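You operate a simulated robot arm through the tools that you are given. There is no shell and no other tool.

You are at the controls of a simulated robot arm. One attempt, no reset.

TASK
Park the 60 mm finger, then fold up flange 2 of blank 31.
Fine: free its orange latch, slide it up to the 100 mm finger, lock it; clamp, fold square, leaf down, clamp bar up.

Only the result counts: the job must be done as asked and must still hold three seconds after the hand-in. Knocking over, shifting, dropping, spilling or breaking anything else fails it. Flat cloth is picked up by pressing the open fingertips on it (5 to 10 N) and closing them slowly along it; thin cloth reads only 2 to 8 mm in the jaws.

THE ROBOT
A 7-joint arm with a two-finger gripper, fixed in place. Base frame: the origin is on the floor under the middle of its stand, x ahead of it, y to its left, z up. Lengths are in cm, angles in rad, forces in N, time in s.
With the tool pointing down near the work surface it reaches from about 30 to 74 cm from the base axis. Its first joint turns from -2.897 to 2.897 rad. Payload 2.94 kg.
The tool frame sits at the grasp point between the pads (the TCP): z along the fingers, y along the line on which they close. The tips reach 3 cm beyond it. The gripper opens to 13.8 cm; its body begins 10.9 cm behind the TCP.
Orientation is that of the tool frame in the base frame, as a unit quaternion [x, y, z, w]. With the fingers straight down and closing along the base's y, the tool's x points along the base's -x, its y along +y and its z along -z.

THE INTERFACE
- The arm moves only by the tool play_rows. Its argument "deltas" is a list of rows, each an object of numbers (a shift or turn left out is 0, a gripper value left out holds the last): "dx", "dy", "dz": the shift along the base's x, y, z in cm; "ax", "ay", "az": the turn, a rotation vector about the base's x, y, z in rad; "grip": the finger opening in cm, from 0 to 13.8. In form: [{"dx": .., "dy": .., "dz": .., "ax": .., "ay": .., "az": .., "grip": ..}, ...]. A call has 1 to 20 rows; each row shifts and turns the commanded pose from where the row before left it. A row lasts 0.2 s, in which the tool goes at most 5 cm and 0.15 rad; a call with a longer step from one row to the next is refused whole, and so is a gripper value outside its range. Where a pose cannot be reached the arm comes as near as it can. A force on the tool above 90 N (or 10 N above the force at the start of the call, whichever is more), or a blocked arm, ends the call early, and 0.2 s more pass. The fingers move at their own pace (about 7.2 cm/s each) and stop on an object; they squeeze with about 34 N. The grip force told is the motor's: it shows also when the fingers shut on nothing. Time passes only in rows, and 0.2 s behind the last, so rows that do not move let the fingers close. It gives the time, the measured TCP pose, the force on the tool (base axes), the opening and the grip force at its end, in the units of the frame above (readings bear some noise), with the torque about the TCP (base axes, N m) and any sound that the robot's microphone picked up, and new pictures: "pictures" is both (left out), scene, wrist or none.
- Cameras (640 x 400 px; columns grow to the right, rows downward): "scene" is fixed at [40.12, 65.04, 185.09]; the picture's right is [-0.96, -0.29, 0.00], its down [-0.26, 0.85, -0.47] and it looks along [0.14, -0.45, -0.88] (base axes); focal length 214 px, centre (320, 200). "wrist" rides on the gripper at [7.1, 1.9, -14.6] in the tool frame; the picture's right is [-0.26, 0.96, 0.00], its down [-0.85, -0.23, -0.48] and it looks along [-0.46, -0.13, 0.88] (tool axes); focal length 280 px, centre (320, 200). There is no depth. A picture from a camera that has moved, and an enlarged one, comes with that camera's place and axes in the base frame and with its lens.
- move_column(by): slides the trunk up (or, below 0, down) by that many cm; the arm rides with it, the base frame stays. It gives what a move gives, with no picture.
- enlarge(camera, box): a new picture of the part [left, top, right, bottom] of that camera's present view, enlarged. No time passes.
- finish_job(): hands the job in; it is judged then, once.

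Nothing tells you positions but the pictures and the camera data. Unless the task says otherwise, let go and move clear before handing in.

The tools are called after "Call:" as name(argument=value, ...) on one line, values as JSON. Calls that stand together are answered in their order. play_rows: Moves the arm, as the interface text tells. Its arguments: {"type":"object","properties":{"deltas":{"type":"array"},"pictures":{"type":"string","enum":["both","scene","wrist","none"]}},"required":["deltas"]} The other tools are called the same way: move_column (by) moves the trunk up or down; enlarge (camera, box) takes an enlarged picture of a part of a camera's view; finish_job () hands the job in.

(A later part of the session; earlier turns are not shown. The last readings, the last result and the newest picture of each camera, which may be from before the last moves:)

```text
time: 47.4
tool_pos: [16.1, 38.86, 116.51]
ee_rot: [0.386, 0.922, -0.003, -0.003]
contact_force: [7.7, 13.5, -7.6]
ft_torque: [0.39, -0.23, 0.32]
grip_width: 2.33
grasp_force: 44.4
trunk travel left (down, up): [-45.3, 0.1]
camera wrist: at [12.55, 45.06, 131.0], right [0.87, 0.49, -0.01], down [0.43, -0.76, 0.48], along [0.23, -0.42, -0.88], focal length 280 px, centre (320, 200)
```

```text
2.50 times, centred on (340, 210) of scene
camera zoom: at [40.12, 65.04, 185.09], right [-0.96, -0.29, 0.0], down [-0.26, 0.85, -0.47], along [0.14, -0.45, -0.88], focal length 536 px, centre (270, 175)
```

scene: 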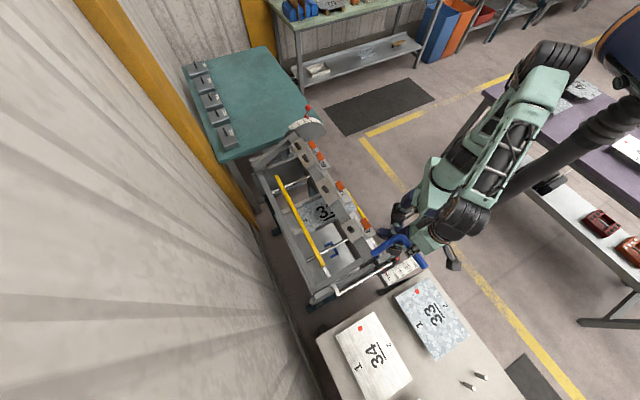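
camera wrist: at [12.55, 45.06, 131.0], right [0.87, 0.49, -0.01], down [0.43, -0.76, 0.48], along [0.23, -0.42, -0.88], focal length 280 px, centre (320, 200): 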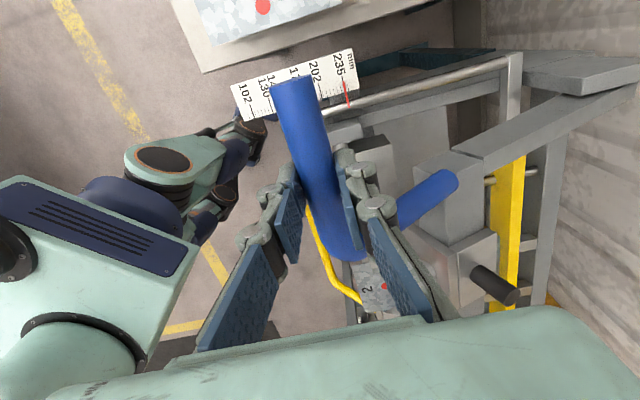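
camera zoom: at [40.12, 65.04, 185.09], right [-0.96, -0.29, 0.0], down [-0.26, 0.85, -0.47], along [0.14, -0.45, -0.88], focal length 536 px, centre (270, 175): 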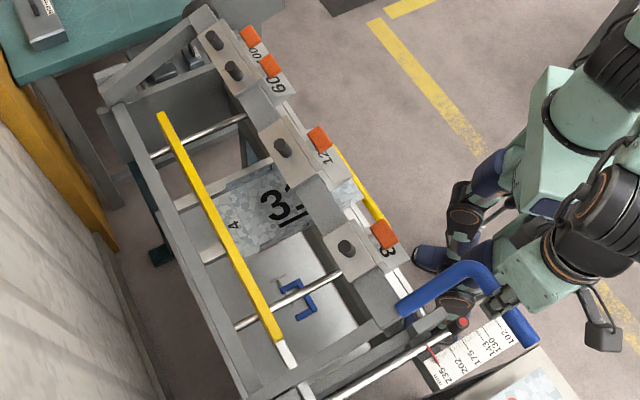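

The beam is nearly down. The force shows the true arc is a bit tighter than I assumed, so I've refitted the pivot to about (n=68, z=100) and will go on gently.

Call:
play_rows(deltas=[{"dx": -0.07, "dy": -0.07, "dz": -0.55}, {"dx": -0.07, "dy": -0.07, "dz": -0.55}, {"dx": -0.23, "dy": -0.23, "dz": -0.67}, {"dx": -0.23, "dy": -0.23, "dz": -0.67}, {"dx": -0.2, "dy": -0.2, "dz": -0.67}, {"dx": -0.2, "dy": -0.2, "dz": -0.67}])

Call:
enlarge(camera="scene", box=[260, 130, 420, 290])

```text
time: 48.8
tool_pos: [14.75, 37.28, 112.81]
ee_rot: [0.385, 0.923, -0.002, -0.002]
contact_force: [-5.8, -4.8, 4.0]
ft_torque: [0.07, -0.07, 0.25]
grip_width: 2.25
grasp_force: 44.7
trunk travel left (down, up): [-45.3, 0.1]
camera wrist: at [11.21, 43.7, 127.41], right [0.87, 0.49, -0.01], down [0.43, -0.76, 0.48], along [0.23, -0.42, -0.88], focal length 280 px, centre (320, 200)
```

scene: 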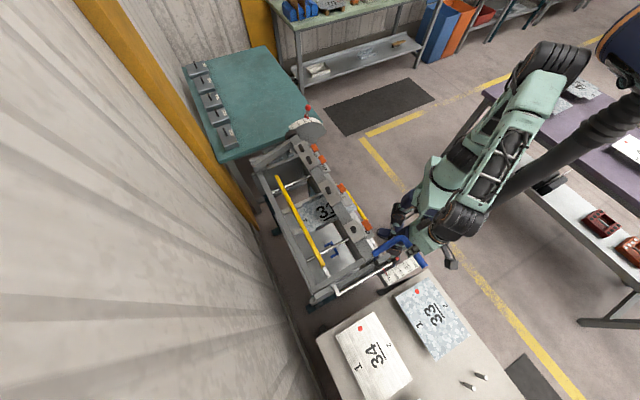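
wrist: 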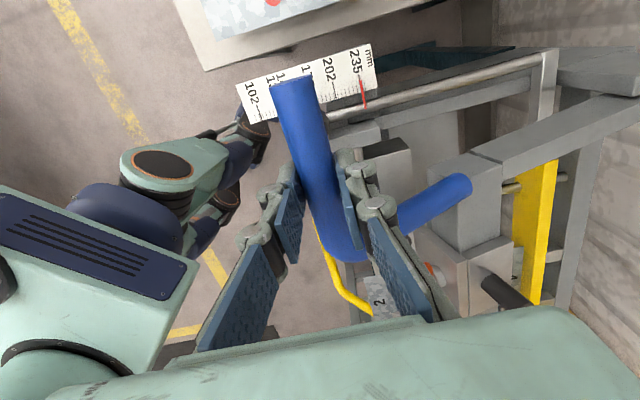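

```text
2.50 times, centred on (340, 210) of scene
camera zoom: at [40.12, 65.04, 185.09], right [-0.96, -0.29, 0.0], down [-0.26, 0.85, -0.47], along [0.14, -0.45, -0.88], focal length 536 px, centre (270, 175)
```

zoom: 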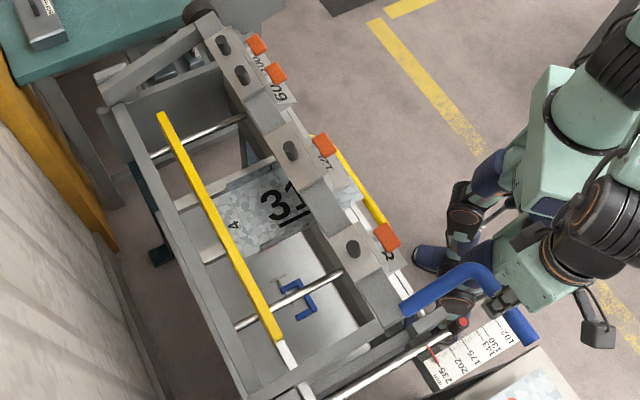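

Call:
play_rows(deltas=[{"dx": -0.28, "dy": -0.28, "dz": -0.65}, {"dx": -0.25, "dy": -0.25, "dz": -0.68}, {"dx": -0.22, "dy": -0.22, "dz": -0.69}, {"dx": -0.2, "dy": -0.2, "dz": -0.7}, {"dx": -0.19, "dy": -0.19, "dz": -0.7}, {"dx": -0.18, "dy": -0.18, "dz": -0.71}])

Call:
enlarge(camera="scene", box=[270, 120, 430, 280])

```text
time: 50.2
tool_pos: [13.61, 36.18, 108.58]
ee_rot: [0.386, 0.923, -0.002, -0.002]
contact_force: [4.4, 10.0, -2.8]
ft_torque: [0.34, -0.09, 0.36]
grip_width: 2.27
grasp_force: 44.9
trunk travel left (down, up): [-45.3, 0.1]
camera wrist: at [10.06, 42.54, 123.2], right [0.87, 0.49, -0.01], down [0.43, -0.77, 0.48], along [0.23, -0.42, -0.88], focal length 280 px, centre (320, 200)
```

scene: 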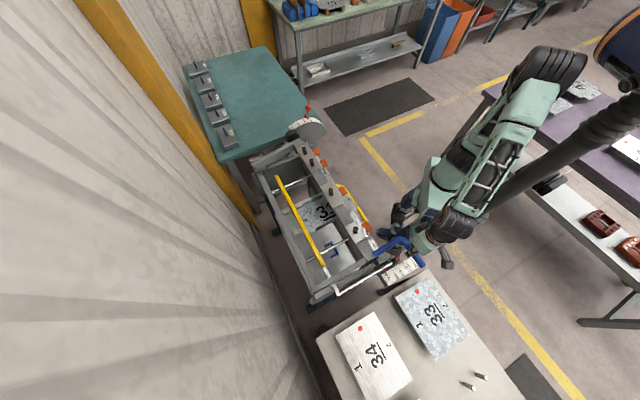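
wrist: 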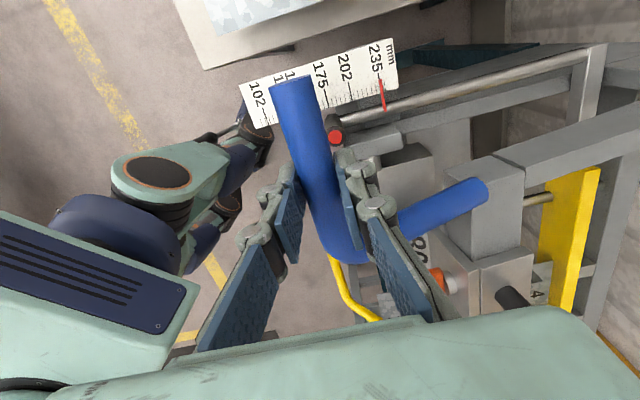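

```text
2.50 times, centred on (350, 200) of scene
camera zoom: at [40.12, 65.04, 185.09], right [-0.96, -0.29, 0.0], down [-0.26, 0.85, -0.47], along [0.14, -0.45, -0.88], focal length 536 px, centre (245, 200)
```

zoom: 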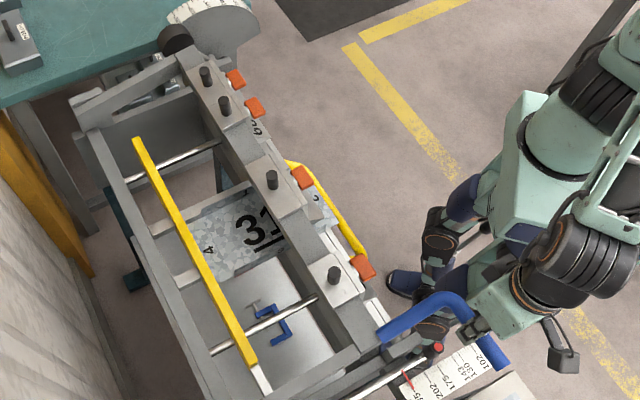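

Call:
play_rows(deltas=[{"dx": -0.05, "dy": -0.05, "dz": -0.7}, {"dx": -0.1, "dy": -0.1, "dz": -0.7}, {"dx": -0.12, "dy": -0.12, "dz": -0.72}, {"dx": -0.11, "dy": -0.11, "dz": -0.72}, {"dx": -0.1, "dy": -0.1, "dz": -0.72}])

Call:
enlarge(camera="scene", box=[270, 120, 430, 280])

```text
time: 51.4
tool_pos: [12.96, 35.64, 105.36]
ee_rot: [0.385, 0.923, 0.001, 0.0]
contact_force: [-3.3, -2.5, -2.9]
ft_torque: [-0.11, -0.14, 0.31]
grip_width: 2.27
grasp_force: 45.3
trunk travel left (down, up): [-45.3, 0.1]
camera wrist: at [9.35, 41.85, 119.96], right [0.87, 0.49, 0.0], down [0.43, -0.77, 0.47], along [0.23, -0.41, -0.88], focal length 280 px, centre (320, 200)
```

scene: 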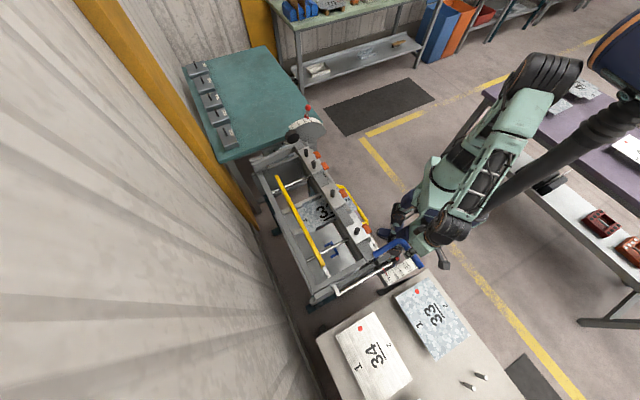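
wrist: 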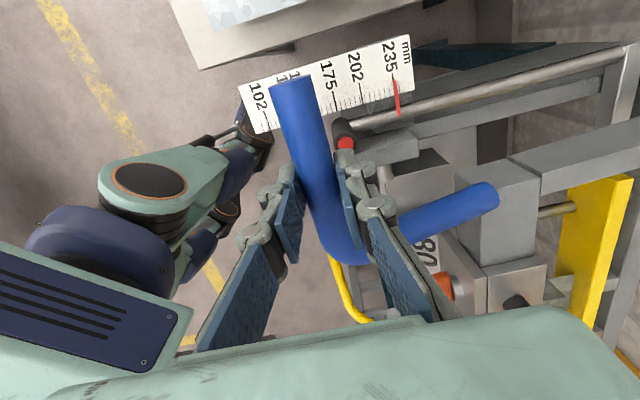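

```text
2.50 times, centred on (350, 200) of scene
camera zoom: at [40.12, 65.04, 185.09], right [-0.96, -0.29, 0.0], down [-0.26, 0.85, -0.47], along [0.14, -0.45, -0.88], focal length 536 px, centre (245, 200)
```

zoom: 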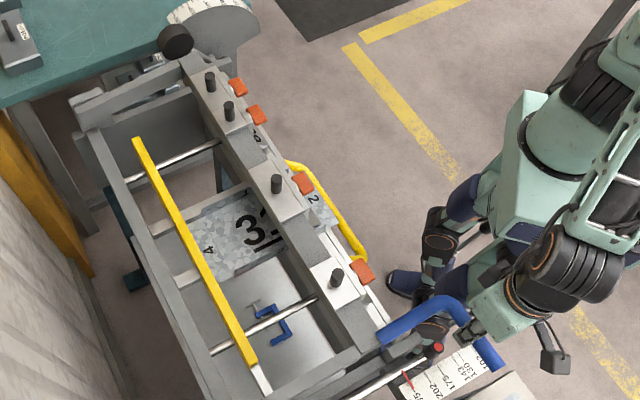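

Call:
play_rows(deltas=[{"dx": -0.1, "dy": -0.1, "dz": -0.5}, {"dx": -0.06, "dy": -0.06, "dz": -0.5}, {"dx": -0.06, "dy": -0.06, "dz": -0.5}, {"dx": -0.05, "dy": -0.05, "dz": -0.5}])

Call:
enlarge(camera="scene", box=[270, 120, 430, 280])

Call:
enlarge(camera="wrist", box=[240, 60, 520, 330])

```text
time: 52.4
tool_pos: [12.87, 35.29, 104.1]
ee_rot: [0.384, 0.923, 0.008, 0.0]
contact_force: [-7.4, -8.7, 44.2]
ft_torque: [-0.3, 0.01, 0.55]
grip_width: 2.35
grasp_force: 45.2
trunk travel left (down, up): [-45.3, 0.1]
camera wrist: at [9.08, 41.46, 118.61], right [0.87, 0.49, 0.01], down [0.43, -0.77, 0.47], along [0.24, -0.4, -0.88], focal length 280 px, centre (320, 200)
```

scene: 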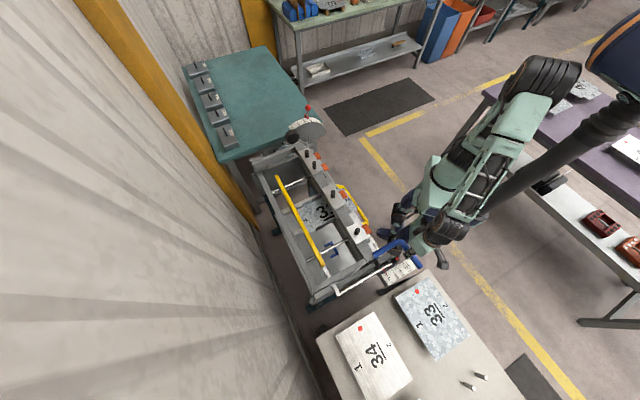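
wrist: 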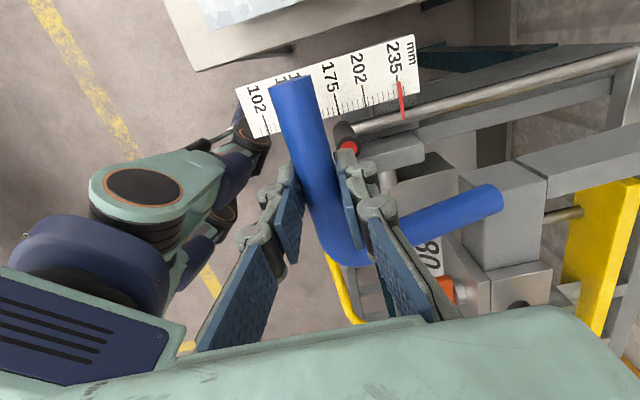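

```text
2.50 times, centred on (350, 200) of scene
camera zoom: at [40.12, 65.04, 185.09], right [-0.96, -0.29, 0.0], down [-0.26, 0.85, -0.47], along [0.14, -0.45, -0.88], focal length 536 px, centre (245, 200)
```

zoom: 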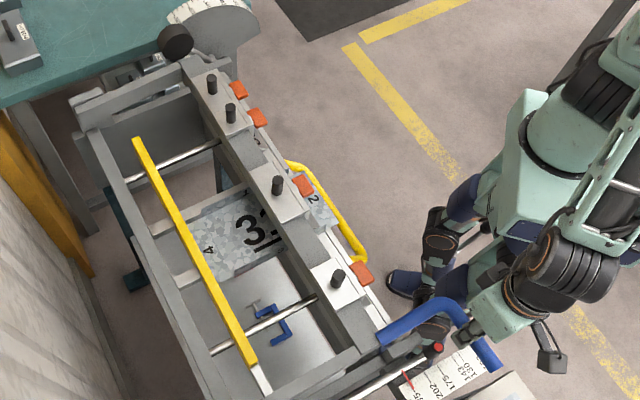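

```text
1.48 times, centred on (380, 195) of wrist
camera zoom: at [9.08, 41.46, 118.61], right [0.87, 0.49, 0.01], down [0.43, -0.77, 0.47], along [0.24, -0.4, -0.88], focal length 415 px, centre (231, 207)
```

zoom: 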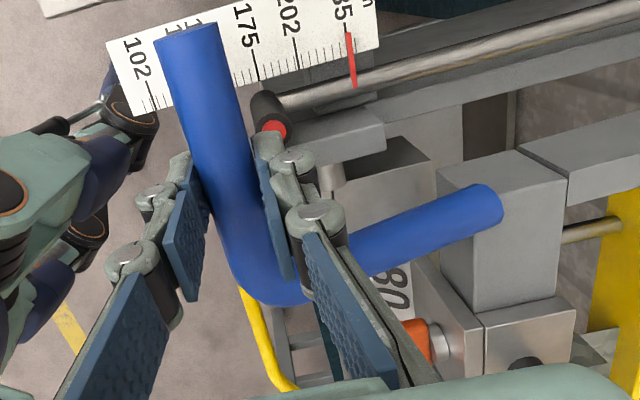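

There's contact: 44 N upward at the lever, so the finger noses have met the blank. I'll press a bit harder to see if the clamp seats.

Call:
play_rows(deltas=[{"dz": -0.25}, {"dz": -0.25}, {}])

Call:
enlarge(camera="scene", box=[290, 140, 410, 260])

```text
time: 53.2
tool_pos: [12.82, 35.37, 103.12]
ee_rot: [0.386, 0.923, 0.005, -0.001]
contact_force: [-3.8, -2.5, 40.8]
ft_torque: [0.06, 0.12, 0.3]
grip_width: 2.31
grasp_force: 44.4
trunk travel left (down, up): [-45.3, 0.1]
camera wrist: at [9.13, 41.54, 117.69], right [0.87, 0.49, 0.01], down [0.43, -0.77, 0.47], along [0.24, -0.41, -0.88], focal length 280 px, centre (320, 200)
```

scene: 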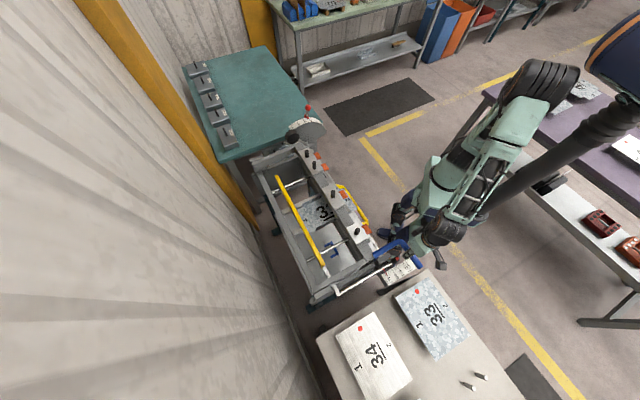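
wrist: 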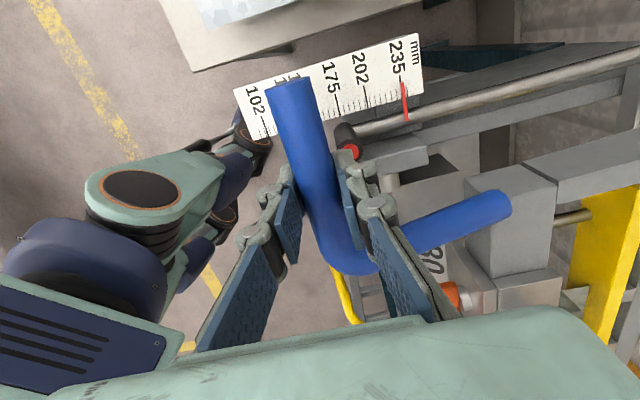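

```text
3.33 times, centred on (350, 200) of scene
camera zoom: at [40.12, 65.04, 185.09], right [-0.96, -0.29, 0.0], down [-0.26, 0.85, -0.47], along [0.14, -0.45, -0.88], focal length 715 px, centre (220, 200)
```

zoom: 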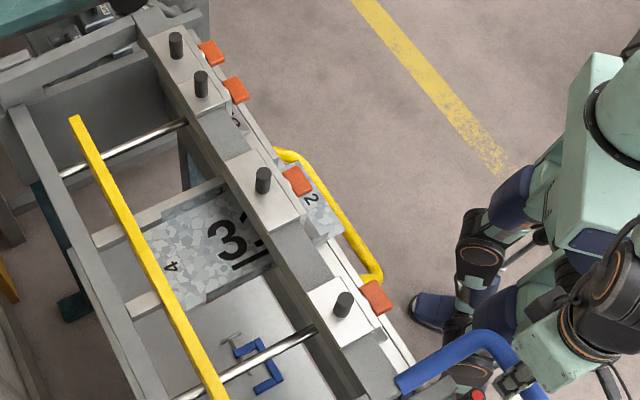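

Call:
enlarge(camera="scene", box=[270, 120, 430, 280])

Call:
enlarge(camera="scene", box=[320, 170, 380, 230])

Call:
enlarge(camera="wrist", box=[240, 60, 520, 330])

```text
2.50 times, centred on (350, 200) of scene
camera zoom: at [40.12, 65.04, 185.09], right [-0.96, -0.29, 0.0], down [-0.26, 0.85, -0.47], along [0.14, -0.45, -0.88], focal length 536 px, centre (245, 200)
```

zoom: 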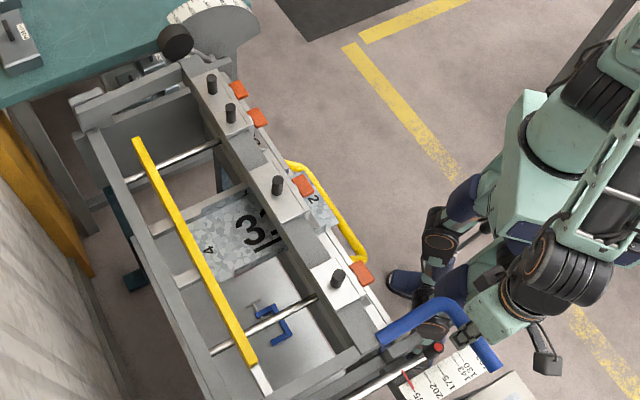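

```text
6.67 times, centred on (350, 200) of scene
camera zoom: at [40.12, 65.04, 185.09], right [-0.96, -0.29, 0.0], down [-0.26, 0.85, -0.47], along [0.14, -0.45, -0.88], focal length 1430 px, centre (120, 200)
```

zoom: 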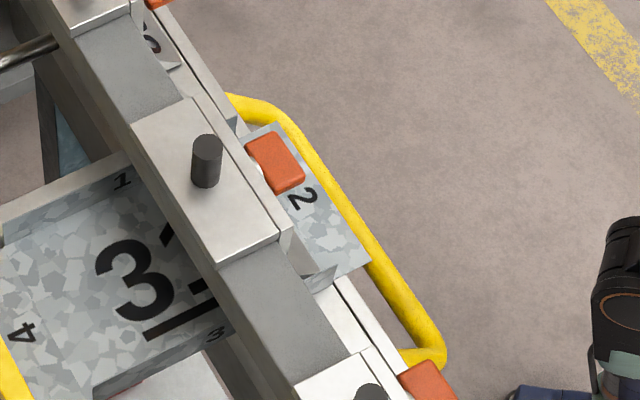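

```text
1.48 times, centred on (380, 195) of wrist
camera zoom: at [9.13, 41.54, 117.69], right [0.87, 0.49, 0.01], down [0.43, -0.77, 0.47], along [0.24, -0.41, -0.88], focal length 415 px, centre (231, 207)
```

zoom: 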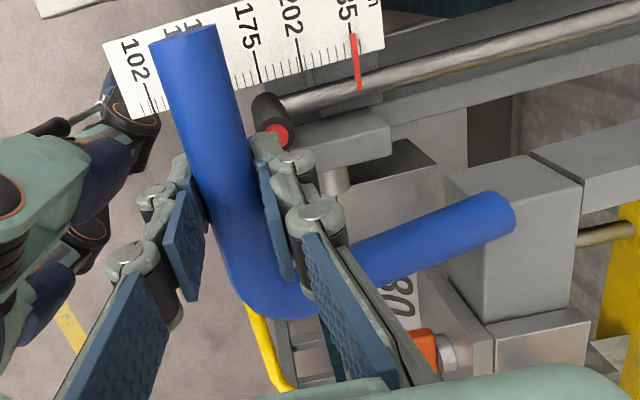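

The bar slipped about 1 cm in the grip while the beam stayed put. I'll let go, rise clear, and check whether the clamp holds by itself.

Call:
play_rows(deltas=[{"dz": 0.4}, {"grip": 4}, {"grip": 7}, {"dz": 1.5}, {"dz": 2}, {"dz": 2}, {"dz": 2}, {"dz": 1.5}, {}])

Call:
enlarge(camera="scene", box=[270, 120, 430, 280])

Call:
enlarge(camera="scene", box=[320, 170, 380, 230])

```text
time: 55.2
tool_pos: [12.76, 35.34, 112.07]
ee_rot: [0.385, 0.923, -0.001, -0.001]
contact_force: [0.5, 0.4, 0.0]
ft_torque: [-0.01, 0.0, 0.0]
grip_width: 7.02
grasp_force: 0.1
trunk travel left (down, up): [-45.3, 0.1]
camera wrist: at [9.2, 41.77, 126.66], right [0.87, 0.49, 0.0], down [0.43, -0.77, 0.48], along [0.23, -0.42, -0.88], focal length 280 px, centre (320, 200)
```

scene: 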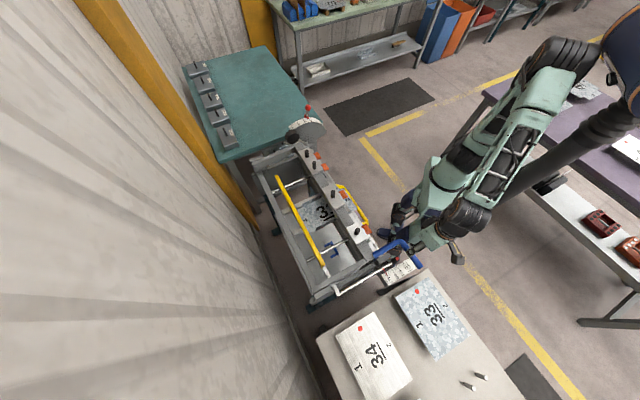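
wrist: 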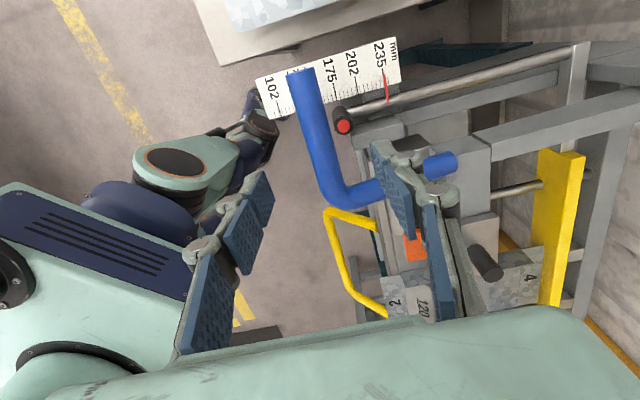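

```text
2.50 times, centred on (350, 200) of scene
camera zoom: at [40.12, 65.04, 185.09], right [-0.96, -0.29, 0.0], down [-0.26, 0.85, -0.47], along [0.14, -0.45, -0.88], focal length 536 px, centre (245, 200)
```

zoom: 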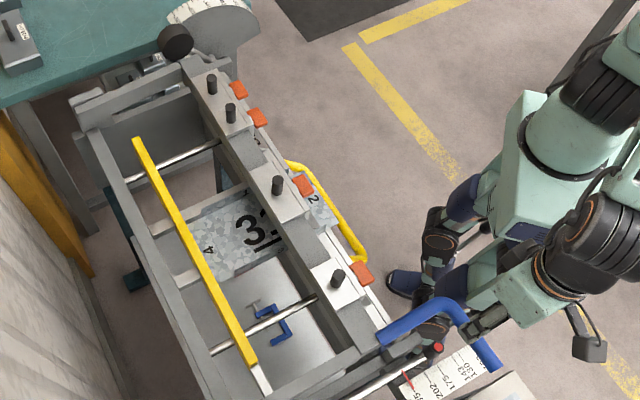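

```text
6.67 times, centred on (350, 200) of scene
camera zoom: at [40.12, 65.04, 185.09], right [-0.96, -0.29, 0.0], down [-0.26, 0.85, -0.47], along [0.14, -0.45, -0.88], focal length 1430 px, centre (120, 200)
```

zoom: 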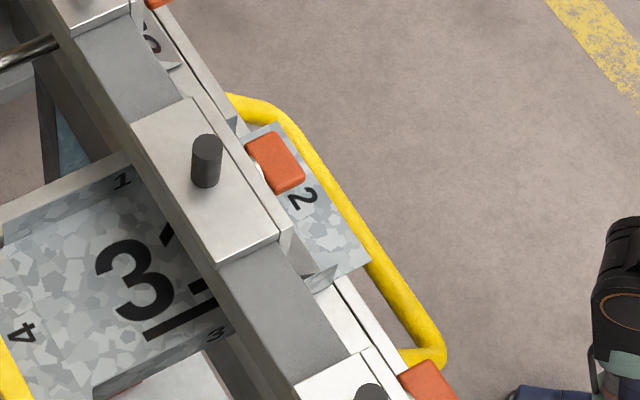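

The beam stays down by itself. I'll press the lever from above with closed fingertips to make sure the clamp is fully seated.

Call:
play_rows(deltas=[{"grip": 0}, {}, {}, {}, {"dz": -1}, {"dz": -1}, {"dz": -0.6}])

```text
time: 56.8
tool_pos: [12.83, 35.57, 109.38]
ee_rot: [0.385, 0.923, -0.001, -0.001]
contact_force: [-0.6, 0.3, -0.9]
ft_torque: [-0.01, -0.01, -0.02]
grip_width: 0.01
grasp_force: 28.2
trunk travel left (down, up): [-45.3, 0.1]
camera wrist: at [9.17, 41.78, 123.99], right [0.87, 0.49, 0.0], down [0.43, -0.77, 0.47], along [0.23, -0.41, -0.88], focal length 280 px, centre (320, 200)
```

scene: 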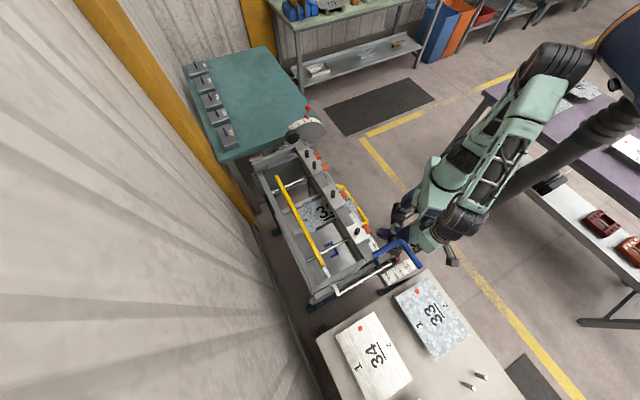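
wrist: 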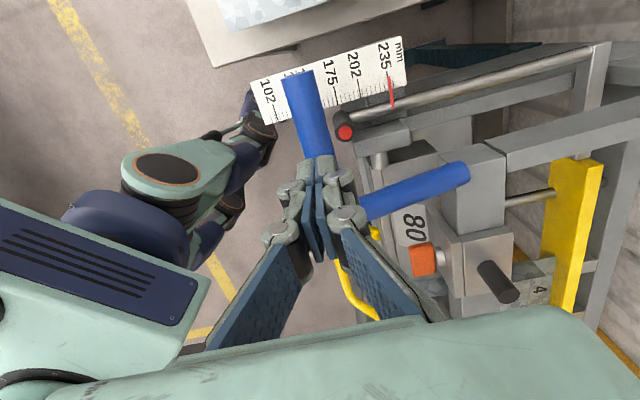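

Call:
play_rows(deltas=[{"dz": -0.4}, {"dz": -0.4}, {"dz": -0.4}, {"dz": -0.4}, {"dz": -0.3}, {}], pictures="wrist")

```text
time: 58.2
tool_pos: [12.88, 35.25, 107.62]
ee_rot: [0.386, 0.923, 0.0, -0.001]
contact_force: [-0.3, 0.1, -0.2]
ft_torque: [-0.02, 0.02, 0.01]
grip_width: 0.0
grasp_force: 28.6
trunk travel left (down, up): [-45.3, 0.1]
camera wrist: at [9.19, 41.65, 122.14], right [0.87, 0.49, 0.0], down [0.43, -0.77, 0.48], along [0.23, -0.41, -0.88], focal length 280 px, centre (320, 200)
```

wrist: 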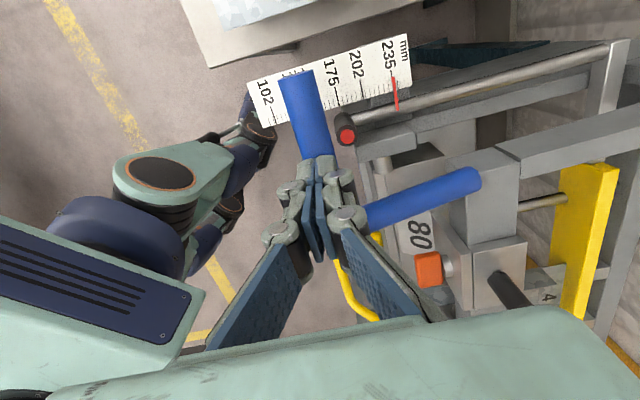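

Call:
play_rows(deltas=[{"dz": -0.4}, {"dz": -0.4}, {"dz": -0.4}, {"dz": -0.4}], pictures="wrist")

```text
time: 59.2
tool_pos: [12.83, 35.23, 106.57]
ee_rot: [0.385, 0.923, 0.004, 0.0]
contact_force: [-2.6, -8.3, 51.6]
ft_torque: [-0.64, -0.38, 0.12]
grip_width: 0.57
grasp_force: 28.0
trunk travel left (down, up): [-45.3, 0.1]
camera wrist: at [9.11, 41.5, 121.22], right [0.87, 0.49, 0.01], down [0.43, -0.77, 0.47], along [0.24, -0.41, -0.88], focal length 280 px, centre (320, 200)
```

wrist: 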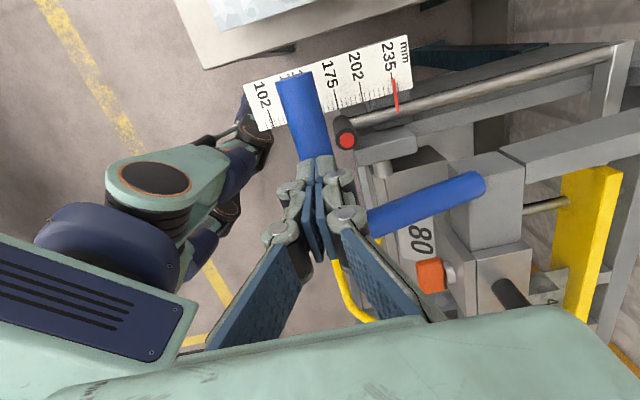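

Call:
play_rows(deltas=[{"dz": -0.25}, {"dz": -0.15}, {}])

Call:
enlarge(camera="scene", box=[270, 120, 430, 280])

```text
time: 59.7
tool_pos: [12.79, 35.32, 106.69]
ee_rot: [0.386, 0.922, 0.009, 0.0]
contact_force: [-9.5, -16.8, 78.8]
ft_torque: [-1.09, -0.47, 0.21]
grip_width: 0.62
grasp_force: 28.2
trunk travel left (down, up): [-45.3, 0.1]
stopped in row 2: the force on the tool passed its limit at 94 N (the readings are from after the stop); the commanded pose is now the measured one
camera wrist: at [9.08, 41.4, 121.22], right [0.87, 0.49, 0.01], down [0.43, -0.77, 0.47], along [0.24, -0.4, -0.89], focal length 280 px, centre (320, 200)
```

scene: 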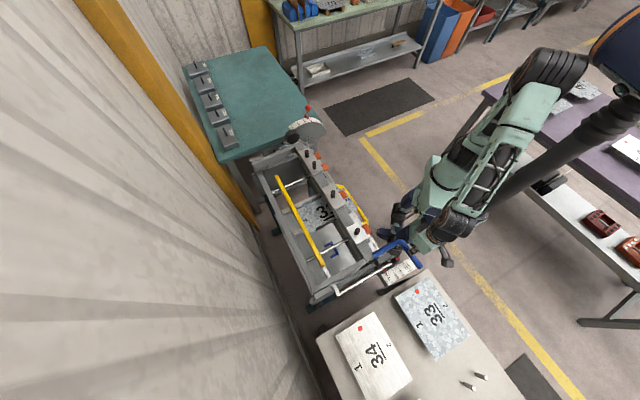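
wrist: 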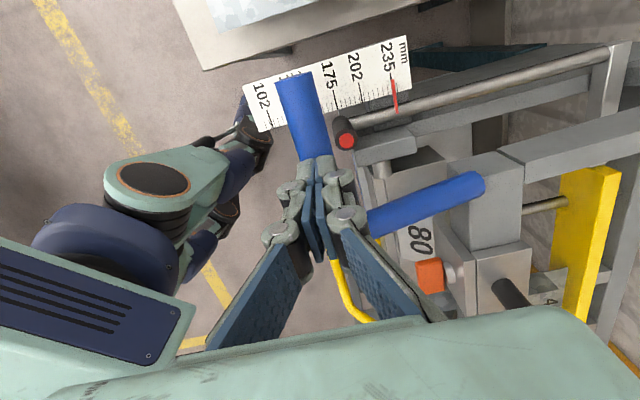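

```text
2.50 times, centred on (350, 200) of scene
camera zoom: at [40.12, 65.04, 185.09], right [-0.96, -0.29, 0.0], down [-0.26, 0.85, -0.47], along [0.14, -0.45, -0.88], focal length 536 px, centre (245, 200)
```

zoom: 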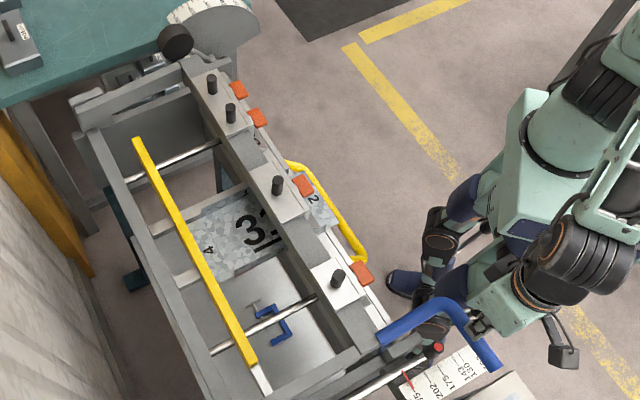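

The clamp is hard against its stop: 94 N gives no further travel. Next I'll back off upward and go look at the yellow leaf handle, which I place near n≈28, z≈71, from s≈-37 to -11.

Call:
play_rows(deltas=[{"dz": 1.0}, {"dz": 2.0}, {"dz": 2.5}, {"dz": 2.5}, {"dz": 2.5}, {"dz": 2.5, "grip": 6}, {"dx": 0.5, "dy": 0.5}, {}], pictures="none")

Call:
play_rows(deltas=[{"dx": 2.4, "dy": -2.4}, {"dx": 2.4, "dy": -2.4}, {"dx": 2.4, "dy": -2.4}, {"dx": 2.4, "dy": -2.4}, {"dx": 2.4, "dy": -2.4}, {"dx": 2.4, "dy": -2.4}, {}])

```text
time: 61.5
tool_pos: [13.5, 36.36, 119.24]
ee_rot: [0.385, 0.923, 0.003, -0.001]
contact_force: [-0.2, -0.1, -0.1]
ft_torque: [0.01, 0.03, -0.02]
grip_width: 6.0
grasp_force: 0.0
trunk travel left (down, up): [-45.3, 0.1]
```

```text
time: 63.1
tool_pos: [28.01, 21.99, 119.26]
ee_rot: [0.387, 0.922, 0.004, -0.004]
contact_force: [0.0, -0.7, -0.7]
ft_torque: [-0.01, -0.01, -0.01]
grip_width: 6.02
grasp_force: 0.1
trunk travel left (down, up): [-45.3, 0.1]
camera wrist: at [24.38, 28.16, 133.84], right [0.87, 0.49, 0.0], down [0.43, -0.77, 0.47], along [0.23, -0.41, -0.88], focal length 280 px, centre (320, 200)
```

scene: 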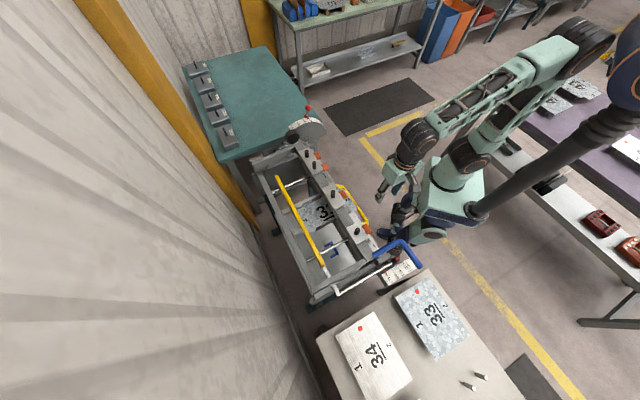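
wrist: 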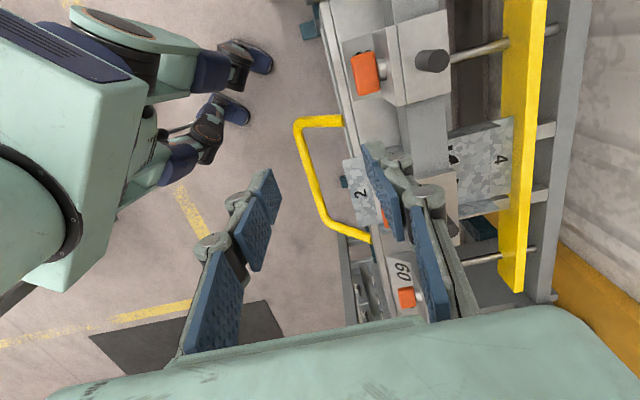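

Call:
enlarge(camera="wrist", box=[270, 60, 500, 290])

Call:
enlarge(camera="scene", box=[310, 160, 390, 240])

```text
1.74 times, centred on (385, 175) of wrist
camera zoom: at [24.38, 28.16, 133.84], right [0.87, 0.49, 0.0], down [0.43, -0.77, 0.47], along [0.23, -0.41, -0.88], focal length 488 px, centre (207, 244)
```

zoom: 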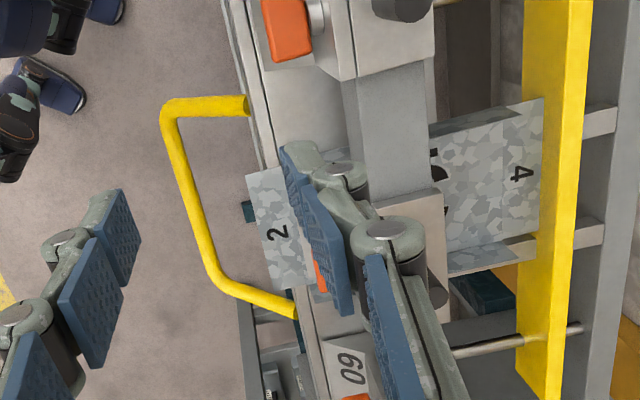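

```text
5.00 times, centred on (350, 200) of scene
camera zoom: at [40.12, 65.04, 185.09], right [-0.96, -0.29, 0.0], down [-0.26, 0.85, -0.47], along [0.14, -0.45, -0.88], focal length 1072 px, centre (170, 200)
```

zoom: 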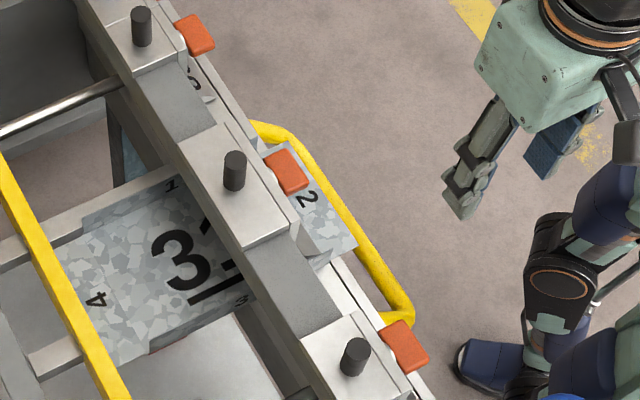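

The handle's grip bar is at n≈28.6, z≈71.5, running from s≈-36 to -10. Flange 2 is about 3.8 cm deep and lies along s≈-27 to -14. I'll move above the bar near its far end, where reach is best and the gripper clears the flange.

Call:
play_rows(deltas=[{"dx": 2.27, "dy": -2.27}, {"dx": 2.27, "dy": -2.27}, {"dx": 2.27, "dy": -2.27}, {"dx": 2.27, "dy": -2.27}, {"dx": 2.27, "dy": -2.27}, {"dx": 2.27, "dy": -2.27}, {"dx": 2.27, "dy": -2.27}, {"dx": 2.27, "dy": -2.27}, {"dx": 2.27, "dy": -2.27}, {"dx": -1.2, "dy": -1.2, "dz": -1, "ax": 0.03, "ay": -0.03}, {"dx": -1.2, "dy": -1.2, "dz": -2, "ax": 0.03, "ay": -0.03}, {"dx": -1.2, "dy": -1.2, "dz": -3, "ax": 0.03, "ay": -0.03}, {"dx": -1.1, "dy": -1.1, "dz": -3, "ax": 0.033, "ay": -0.033}, {}])

```text
time: 66.1
tool_pos: [43.62, -3.41, 110.28]
ee_rot: [0.384, 0.919, 0.087, 0.032]
contact_force: [-0.4, 0.5, -0.2]
ft_torque: [0.01, 0.02, -0.03]
grip_width: 6.0
grasp_force: 0.1
trunk travel left (down, up): [-45.3, 0.1]
camera wrist: at [38.08, 0.94, 124.89], right [0.86, 0.48, 0.18], down [0.38, -0.83, 0.42], along [0.35, -0.29, -0.89], focal length 280 px, centre (320, 200)
```

scene: 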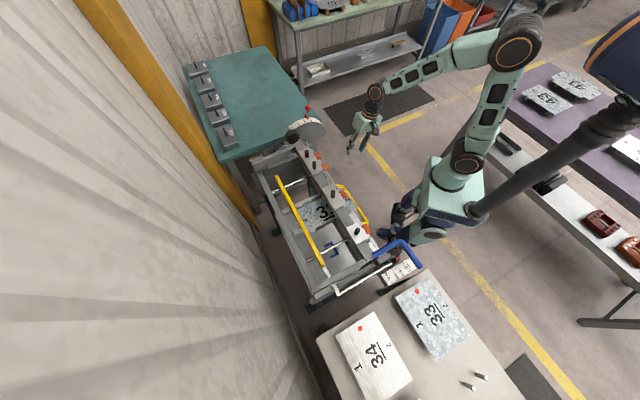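
wrist: 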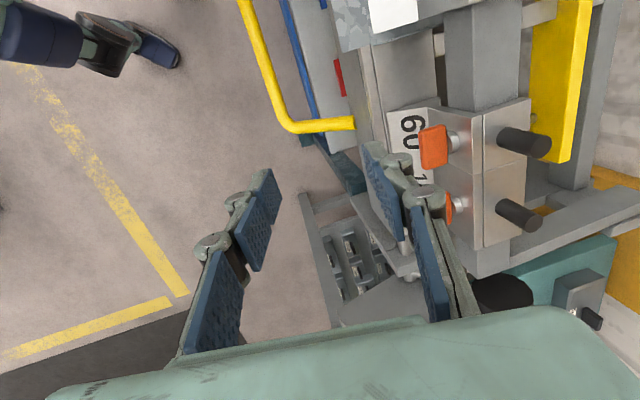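

Call:
play_rows(deltas=[{"dz": -3}, {"dz": -3}, {"dz": -3}, {"dz": -3}, {"dz": -3}, {"dz": -3}, {"dz": -3}, {"dz": -3}, {"dz": -3}, {}])

Call:
enlarge(camera="scene", box=[300, 110, 400, 230])

```text
time: 68.3
tool_pos: [43.68, -3.19, 83.39]
ee_rot: [0.383, 0.919, 0.087, 0.032]
contact_force: [-0.4, 0.1, 0.1]
ft_torque: [0.04, -0.02, -0.02]
grip_width: 6.04
grasp_force: 0.0
trunk travel left (down, up): [-45.3, 0.1]
camera wrist: at [38.16, 1.19, 98.03], right [0.86, 0.48, 0.18], down [0.38, -0.83, 0.42], along [0.35, -0.29, -0.89], focal length 280 px, centre (320, 200)
```

scene: 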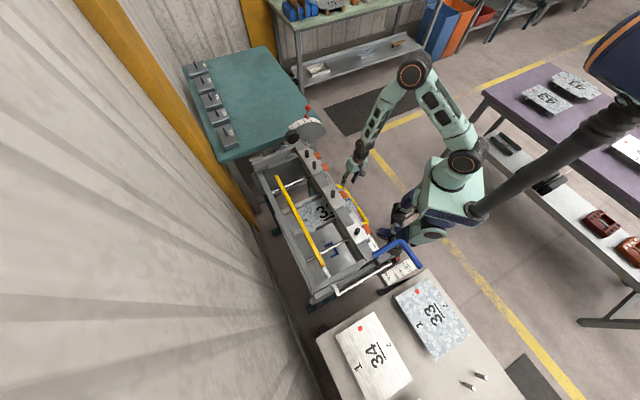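
wrist: 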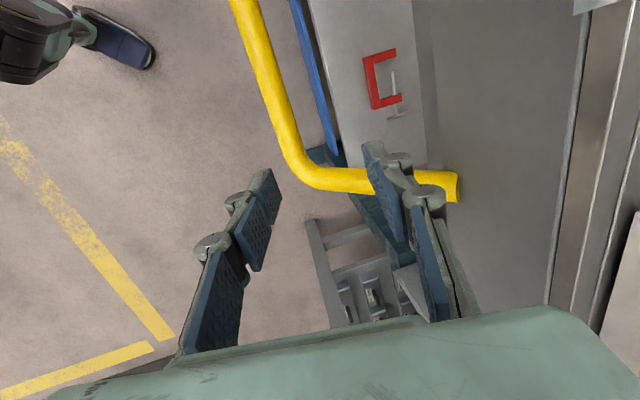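

```text
3.33 times, centred on (350, 170) of scene
camera zoom: at [40.12, 65.04, 185.09], right [-0.96, -0.29, 0.0], down [-0.26, 0.85, -0.47], along [0.14, -0.45, -0.88], focal length 715 px, centre (220, 300)
```

zoom: 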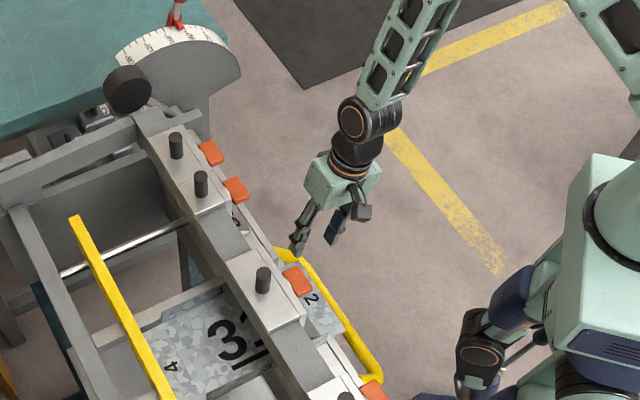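

Call:
play_rows(deltas=[{"dx": -0.8, "dy": 0.4, "dz": -1.5}, {"dx": -0.8, "dy": 0.4, "dz": -1.5}, {"dx": -0.8, "dy": 0.4, "dz": -1.5}, {"dz": -1.5}, {}])

Call:
enlarge(camera="scene", box=[310, 140, 390, 220])

```text
time: 69.5
tool_pos: [41.39, -2.04, 77.1]
ee_rot: [0.384, 0.919, 0.087, 0.032]
contact_force: [0.1, 0.2, 0.3]
ft_torque: [0.0, 0.02, 0.01]
grip_width: 5.98
grasp_force: 0.1
trunk travel left (down, up): [-45.3, 0.1]
camera wrist: at [35.81, 2.39, 91.89], right [0.86, 0.48, 0.18], down [0.38, -0.83, 0.42], along [0.35, -0.29, -0.89], focal length 280 px, centre (320, 200)
```

scene: 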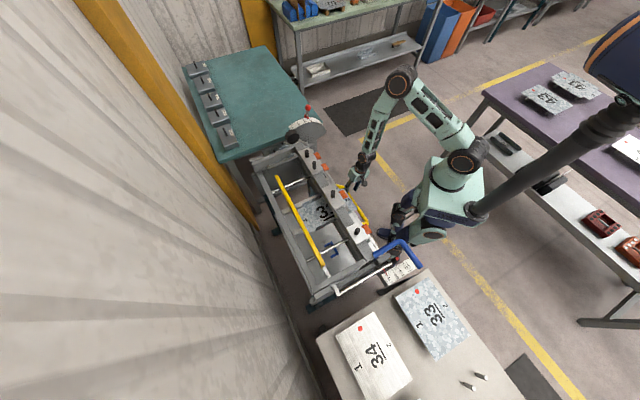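
wrist: 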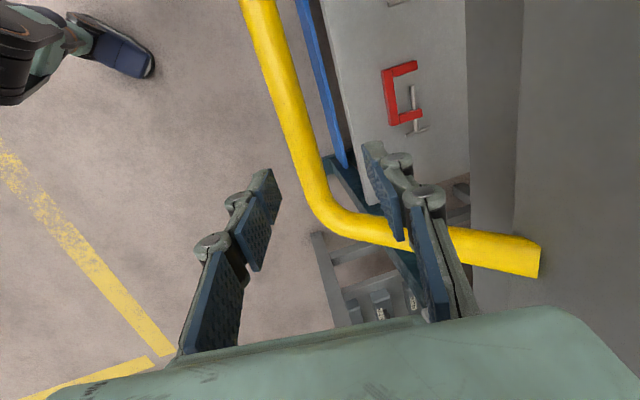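

```text
5.00 times, centred on (350, 180) of scene
camera zoom: at [40.12, 65.04, 185.09], right [-0.96, -0.29, 0.0], down [-0.26, 0.85, -0.47], along [0.14, -0.45, -0.88], focal length 1072 px, centre (170, 300)
```

zoom: 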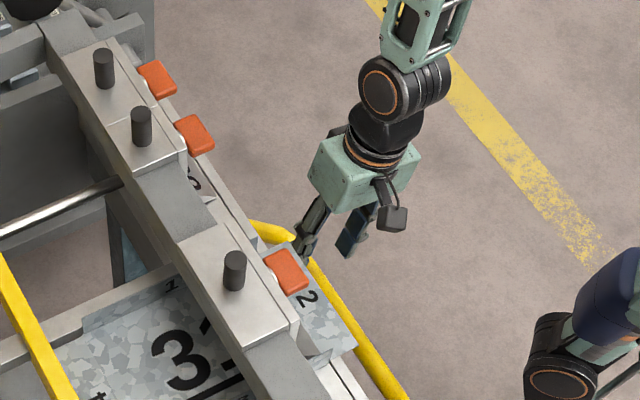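

Call:
play_rows(deltas=[{"dx": -0.12, "dy": -0.11, "dz": -1.5}, {"dx": -0.12, "dy": -0.11, "dz": -1.5}, {"dz": -1.3}, {}])

Call:
enlarge(camera="wrist", box=[220, 80, 460, 280])

```text
time: 70.5
tool_pos: [40.95, -2.3, 73.05]
ee_rot: [0.383, 0.919, 0.086, 0.033]
contact_force: [-0.1, -0.4, -0.5]
ft_torque: [-0.01, 0.01, -0.01]
grip_width: 6.0
grasp_force: 0.1
trunk travel left (down, up): [-45.3, 0.1]
camera wrist: at [35.43, 2.05, 87.63], right [0.86, 0.48, 0.18], down [0.38, -0.83, 0.42], along [0.35, -0.29, -0.89], focal length 280 px, centre (320, 200)
```

scene: 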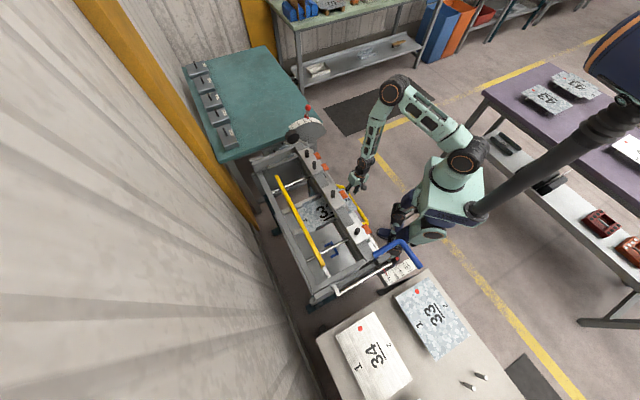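
wrist: 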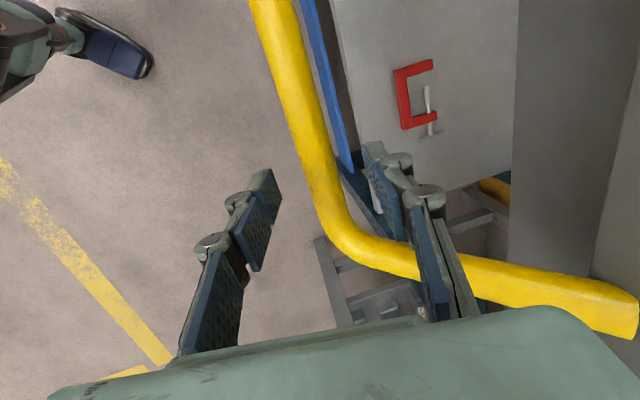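

```text
2.00 times, centred on (340, 180) of wrist
camera zoom: at [35.43, 2.05, 87.63], right [0.86, 0.48, 0.18], down [0.38, -0.83, 0.42], along [0.35, -0.29, -0.89], focal length 561 px, centre (280, 240)
```

zoom: 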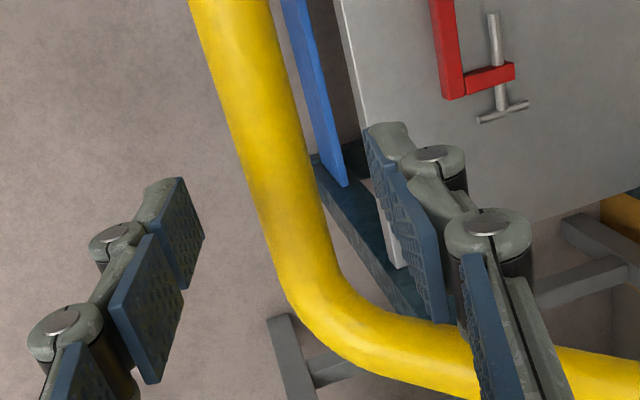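

Call:
play_rows(deltas=[{"dz": -0.8}, {"dz": -0.8}, {"grip": 4}, {"grip": 3}, {"grip": 2}, {"grip": 1}, {}])

Call:
enlarge(camera="wrist", box=[220, 80, 460, 280])

```text
time: 72.1
tool_pos: [40.96, -2.33, 71.45]
ee_rot: [0.383, 0.919, 0.087, 0.034]
contact_force: [7.1, 6.9, 10.2]
ft_torque: [0.26, 0.0, 0.32]
grip_width: 2.31
grasp_force: 44.7
trunk travel left (down, up): [-45.3, 0.1]
camera wrist: at [35.47, 2.09, 86.05], right [0.86, 0.48, 0.18], down [0.38, -0.83, 0.42], along [0.35, -0.29, -0.89], focal length 280 px, centre (320, 200)
```

scene: 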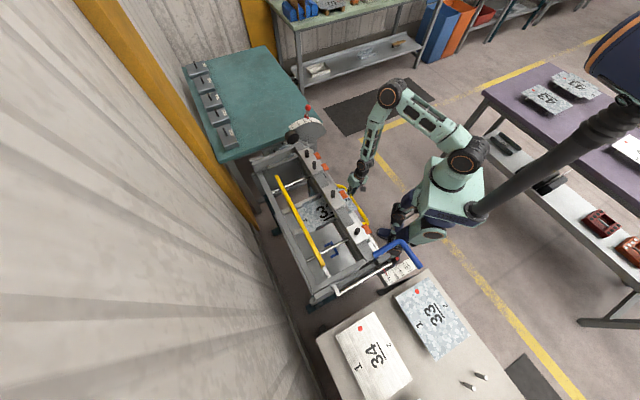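
wrist: 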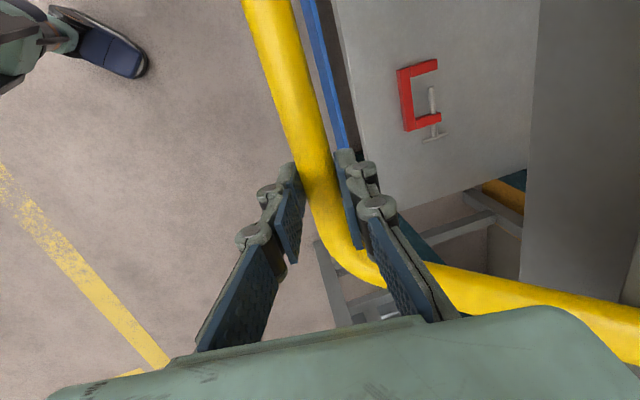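

```text
2.00 times, centred on (340, 180) of wrist
camera zoom: at [35.47, 2.09, 86.05], right [0.86, 0.48, 0.18], down [0.38, -0.83, 0.42], along [0.35, -0.29, -0.89], focal length 561 px, centre (280, 240)
```

zoom: 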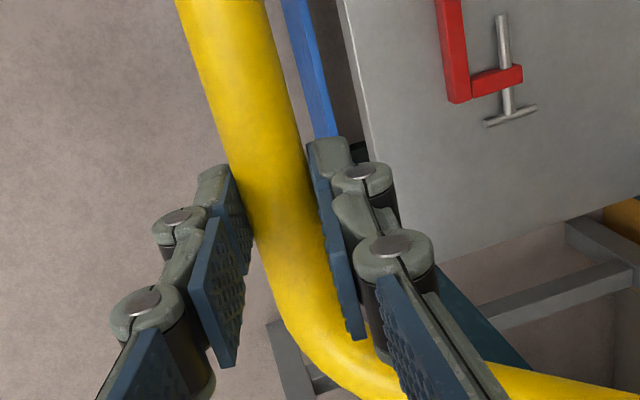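

I've got the leaf handle. I'll start lifting along the arc around the hinge (n≈40, z≈90) in small steps.

Call:
play_rows(deltas=[{"dx": -0.29, "dy": -0.29, "dz": 0.28}, {"dx": -0.29, "dy": -0.29, "dz": 0.29}, {"dx": -0.28, "dy": -0.28, "dz": 0.3}, {}])

```text
time: 73.1
tool_pos: [40.02, -3.16, 72.24]
ee_rot: [0.384, 0.919, 0.086, 0.031]
contact_force: [2.3, 3.7, 2.2]
ft_torque: [-0.19, -0.1, 0.37]
grip_width: 2.31
grasp_force: 45.0
trunk travel left (down, up): [-45.3, 0.1]
camera wrist: at [34.55, 1.11, 86.91], right [0.86, 0.48, 0.17], down [0.38, -0.83, 0.42], along [0.34, -0.3, -0.89], focal length 280 px, centre (320, 200)
```

scene: 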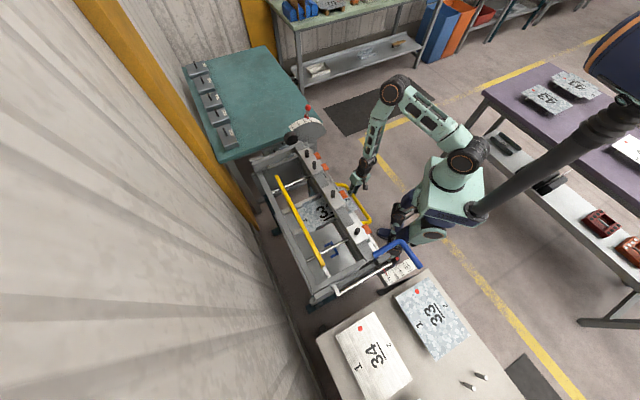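
wrist: 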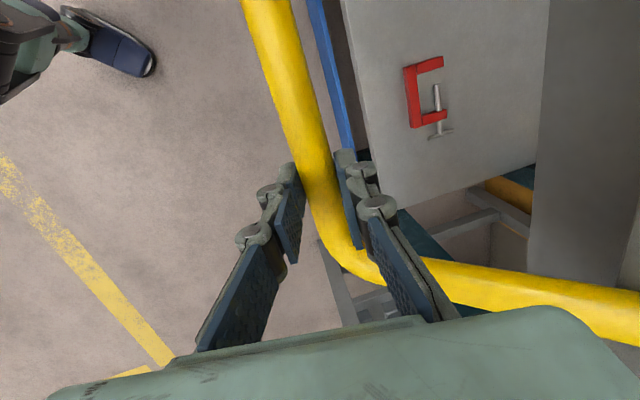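

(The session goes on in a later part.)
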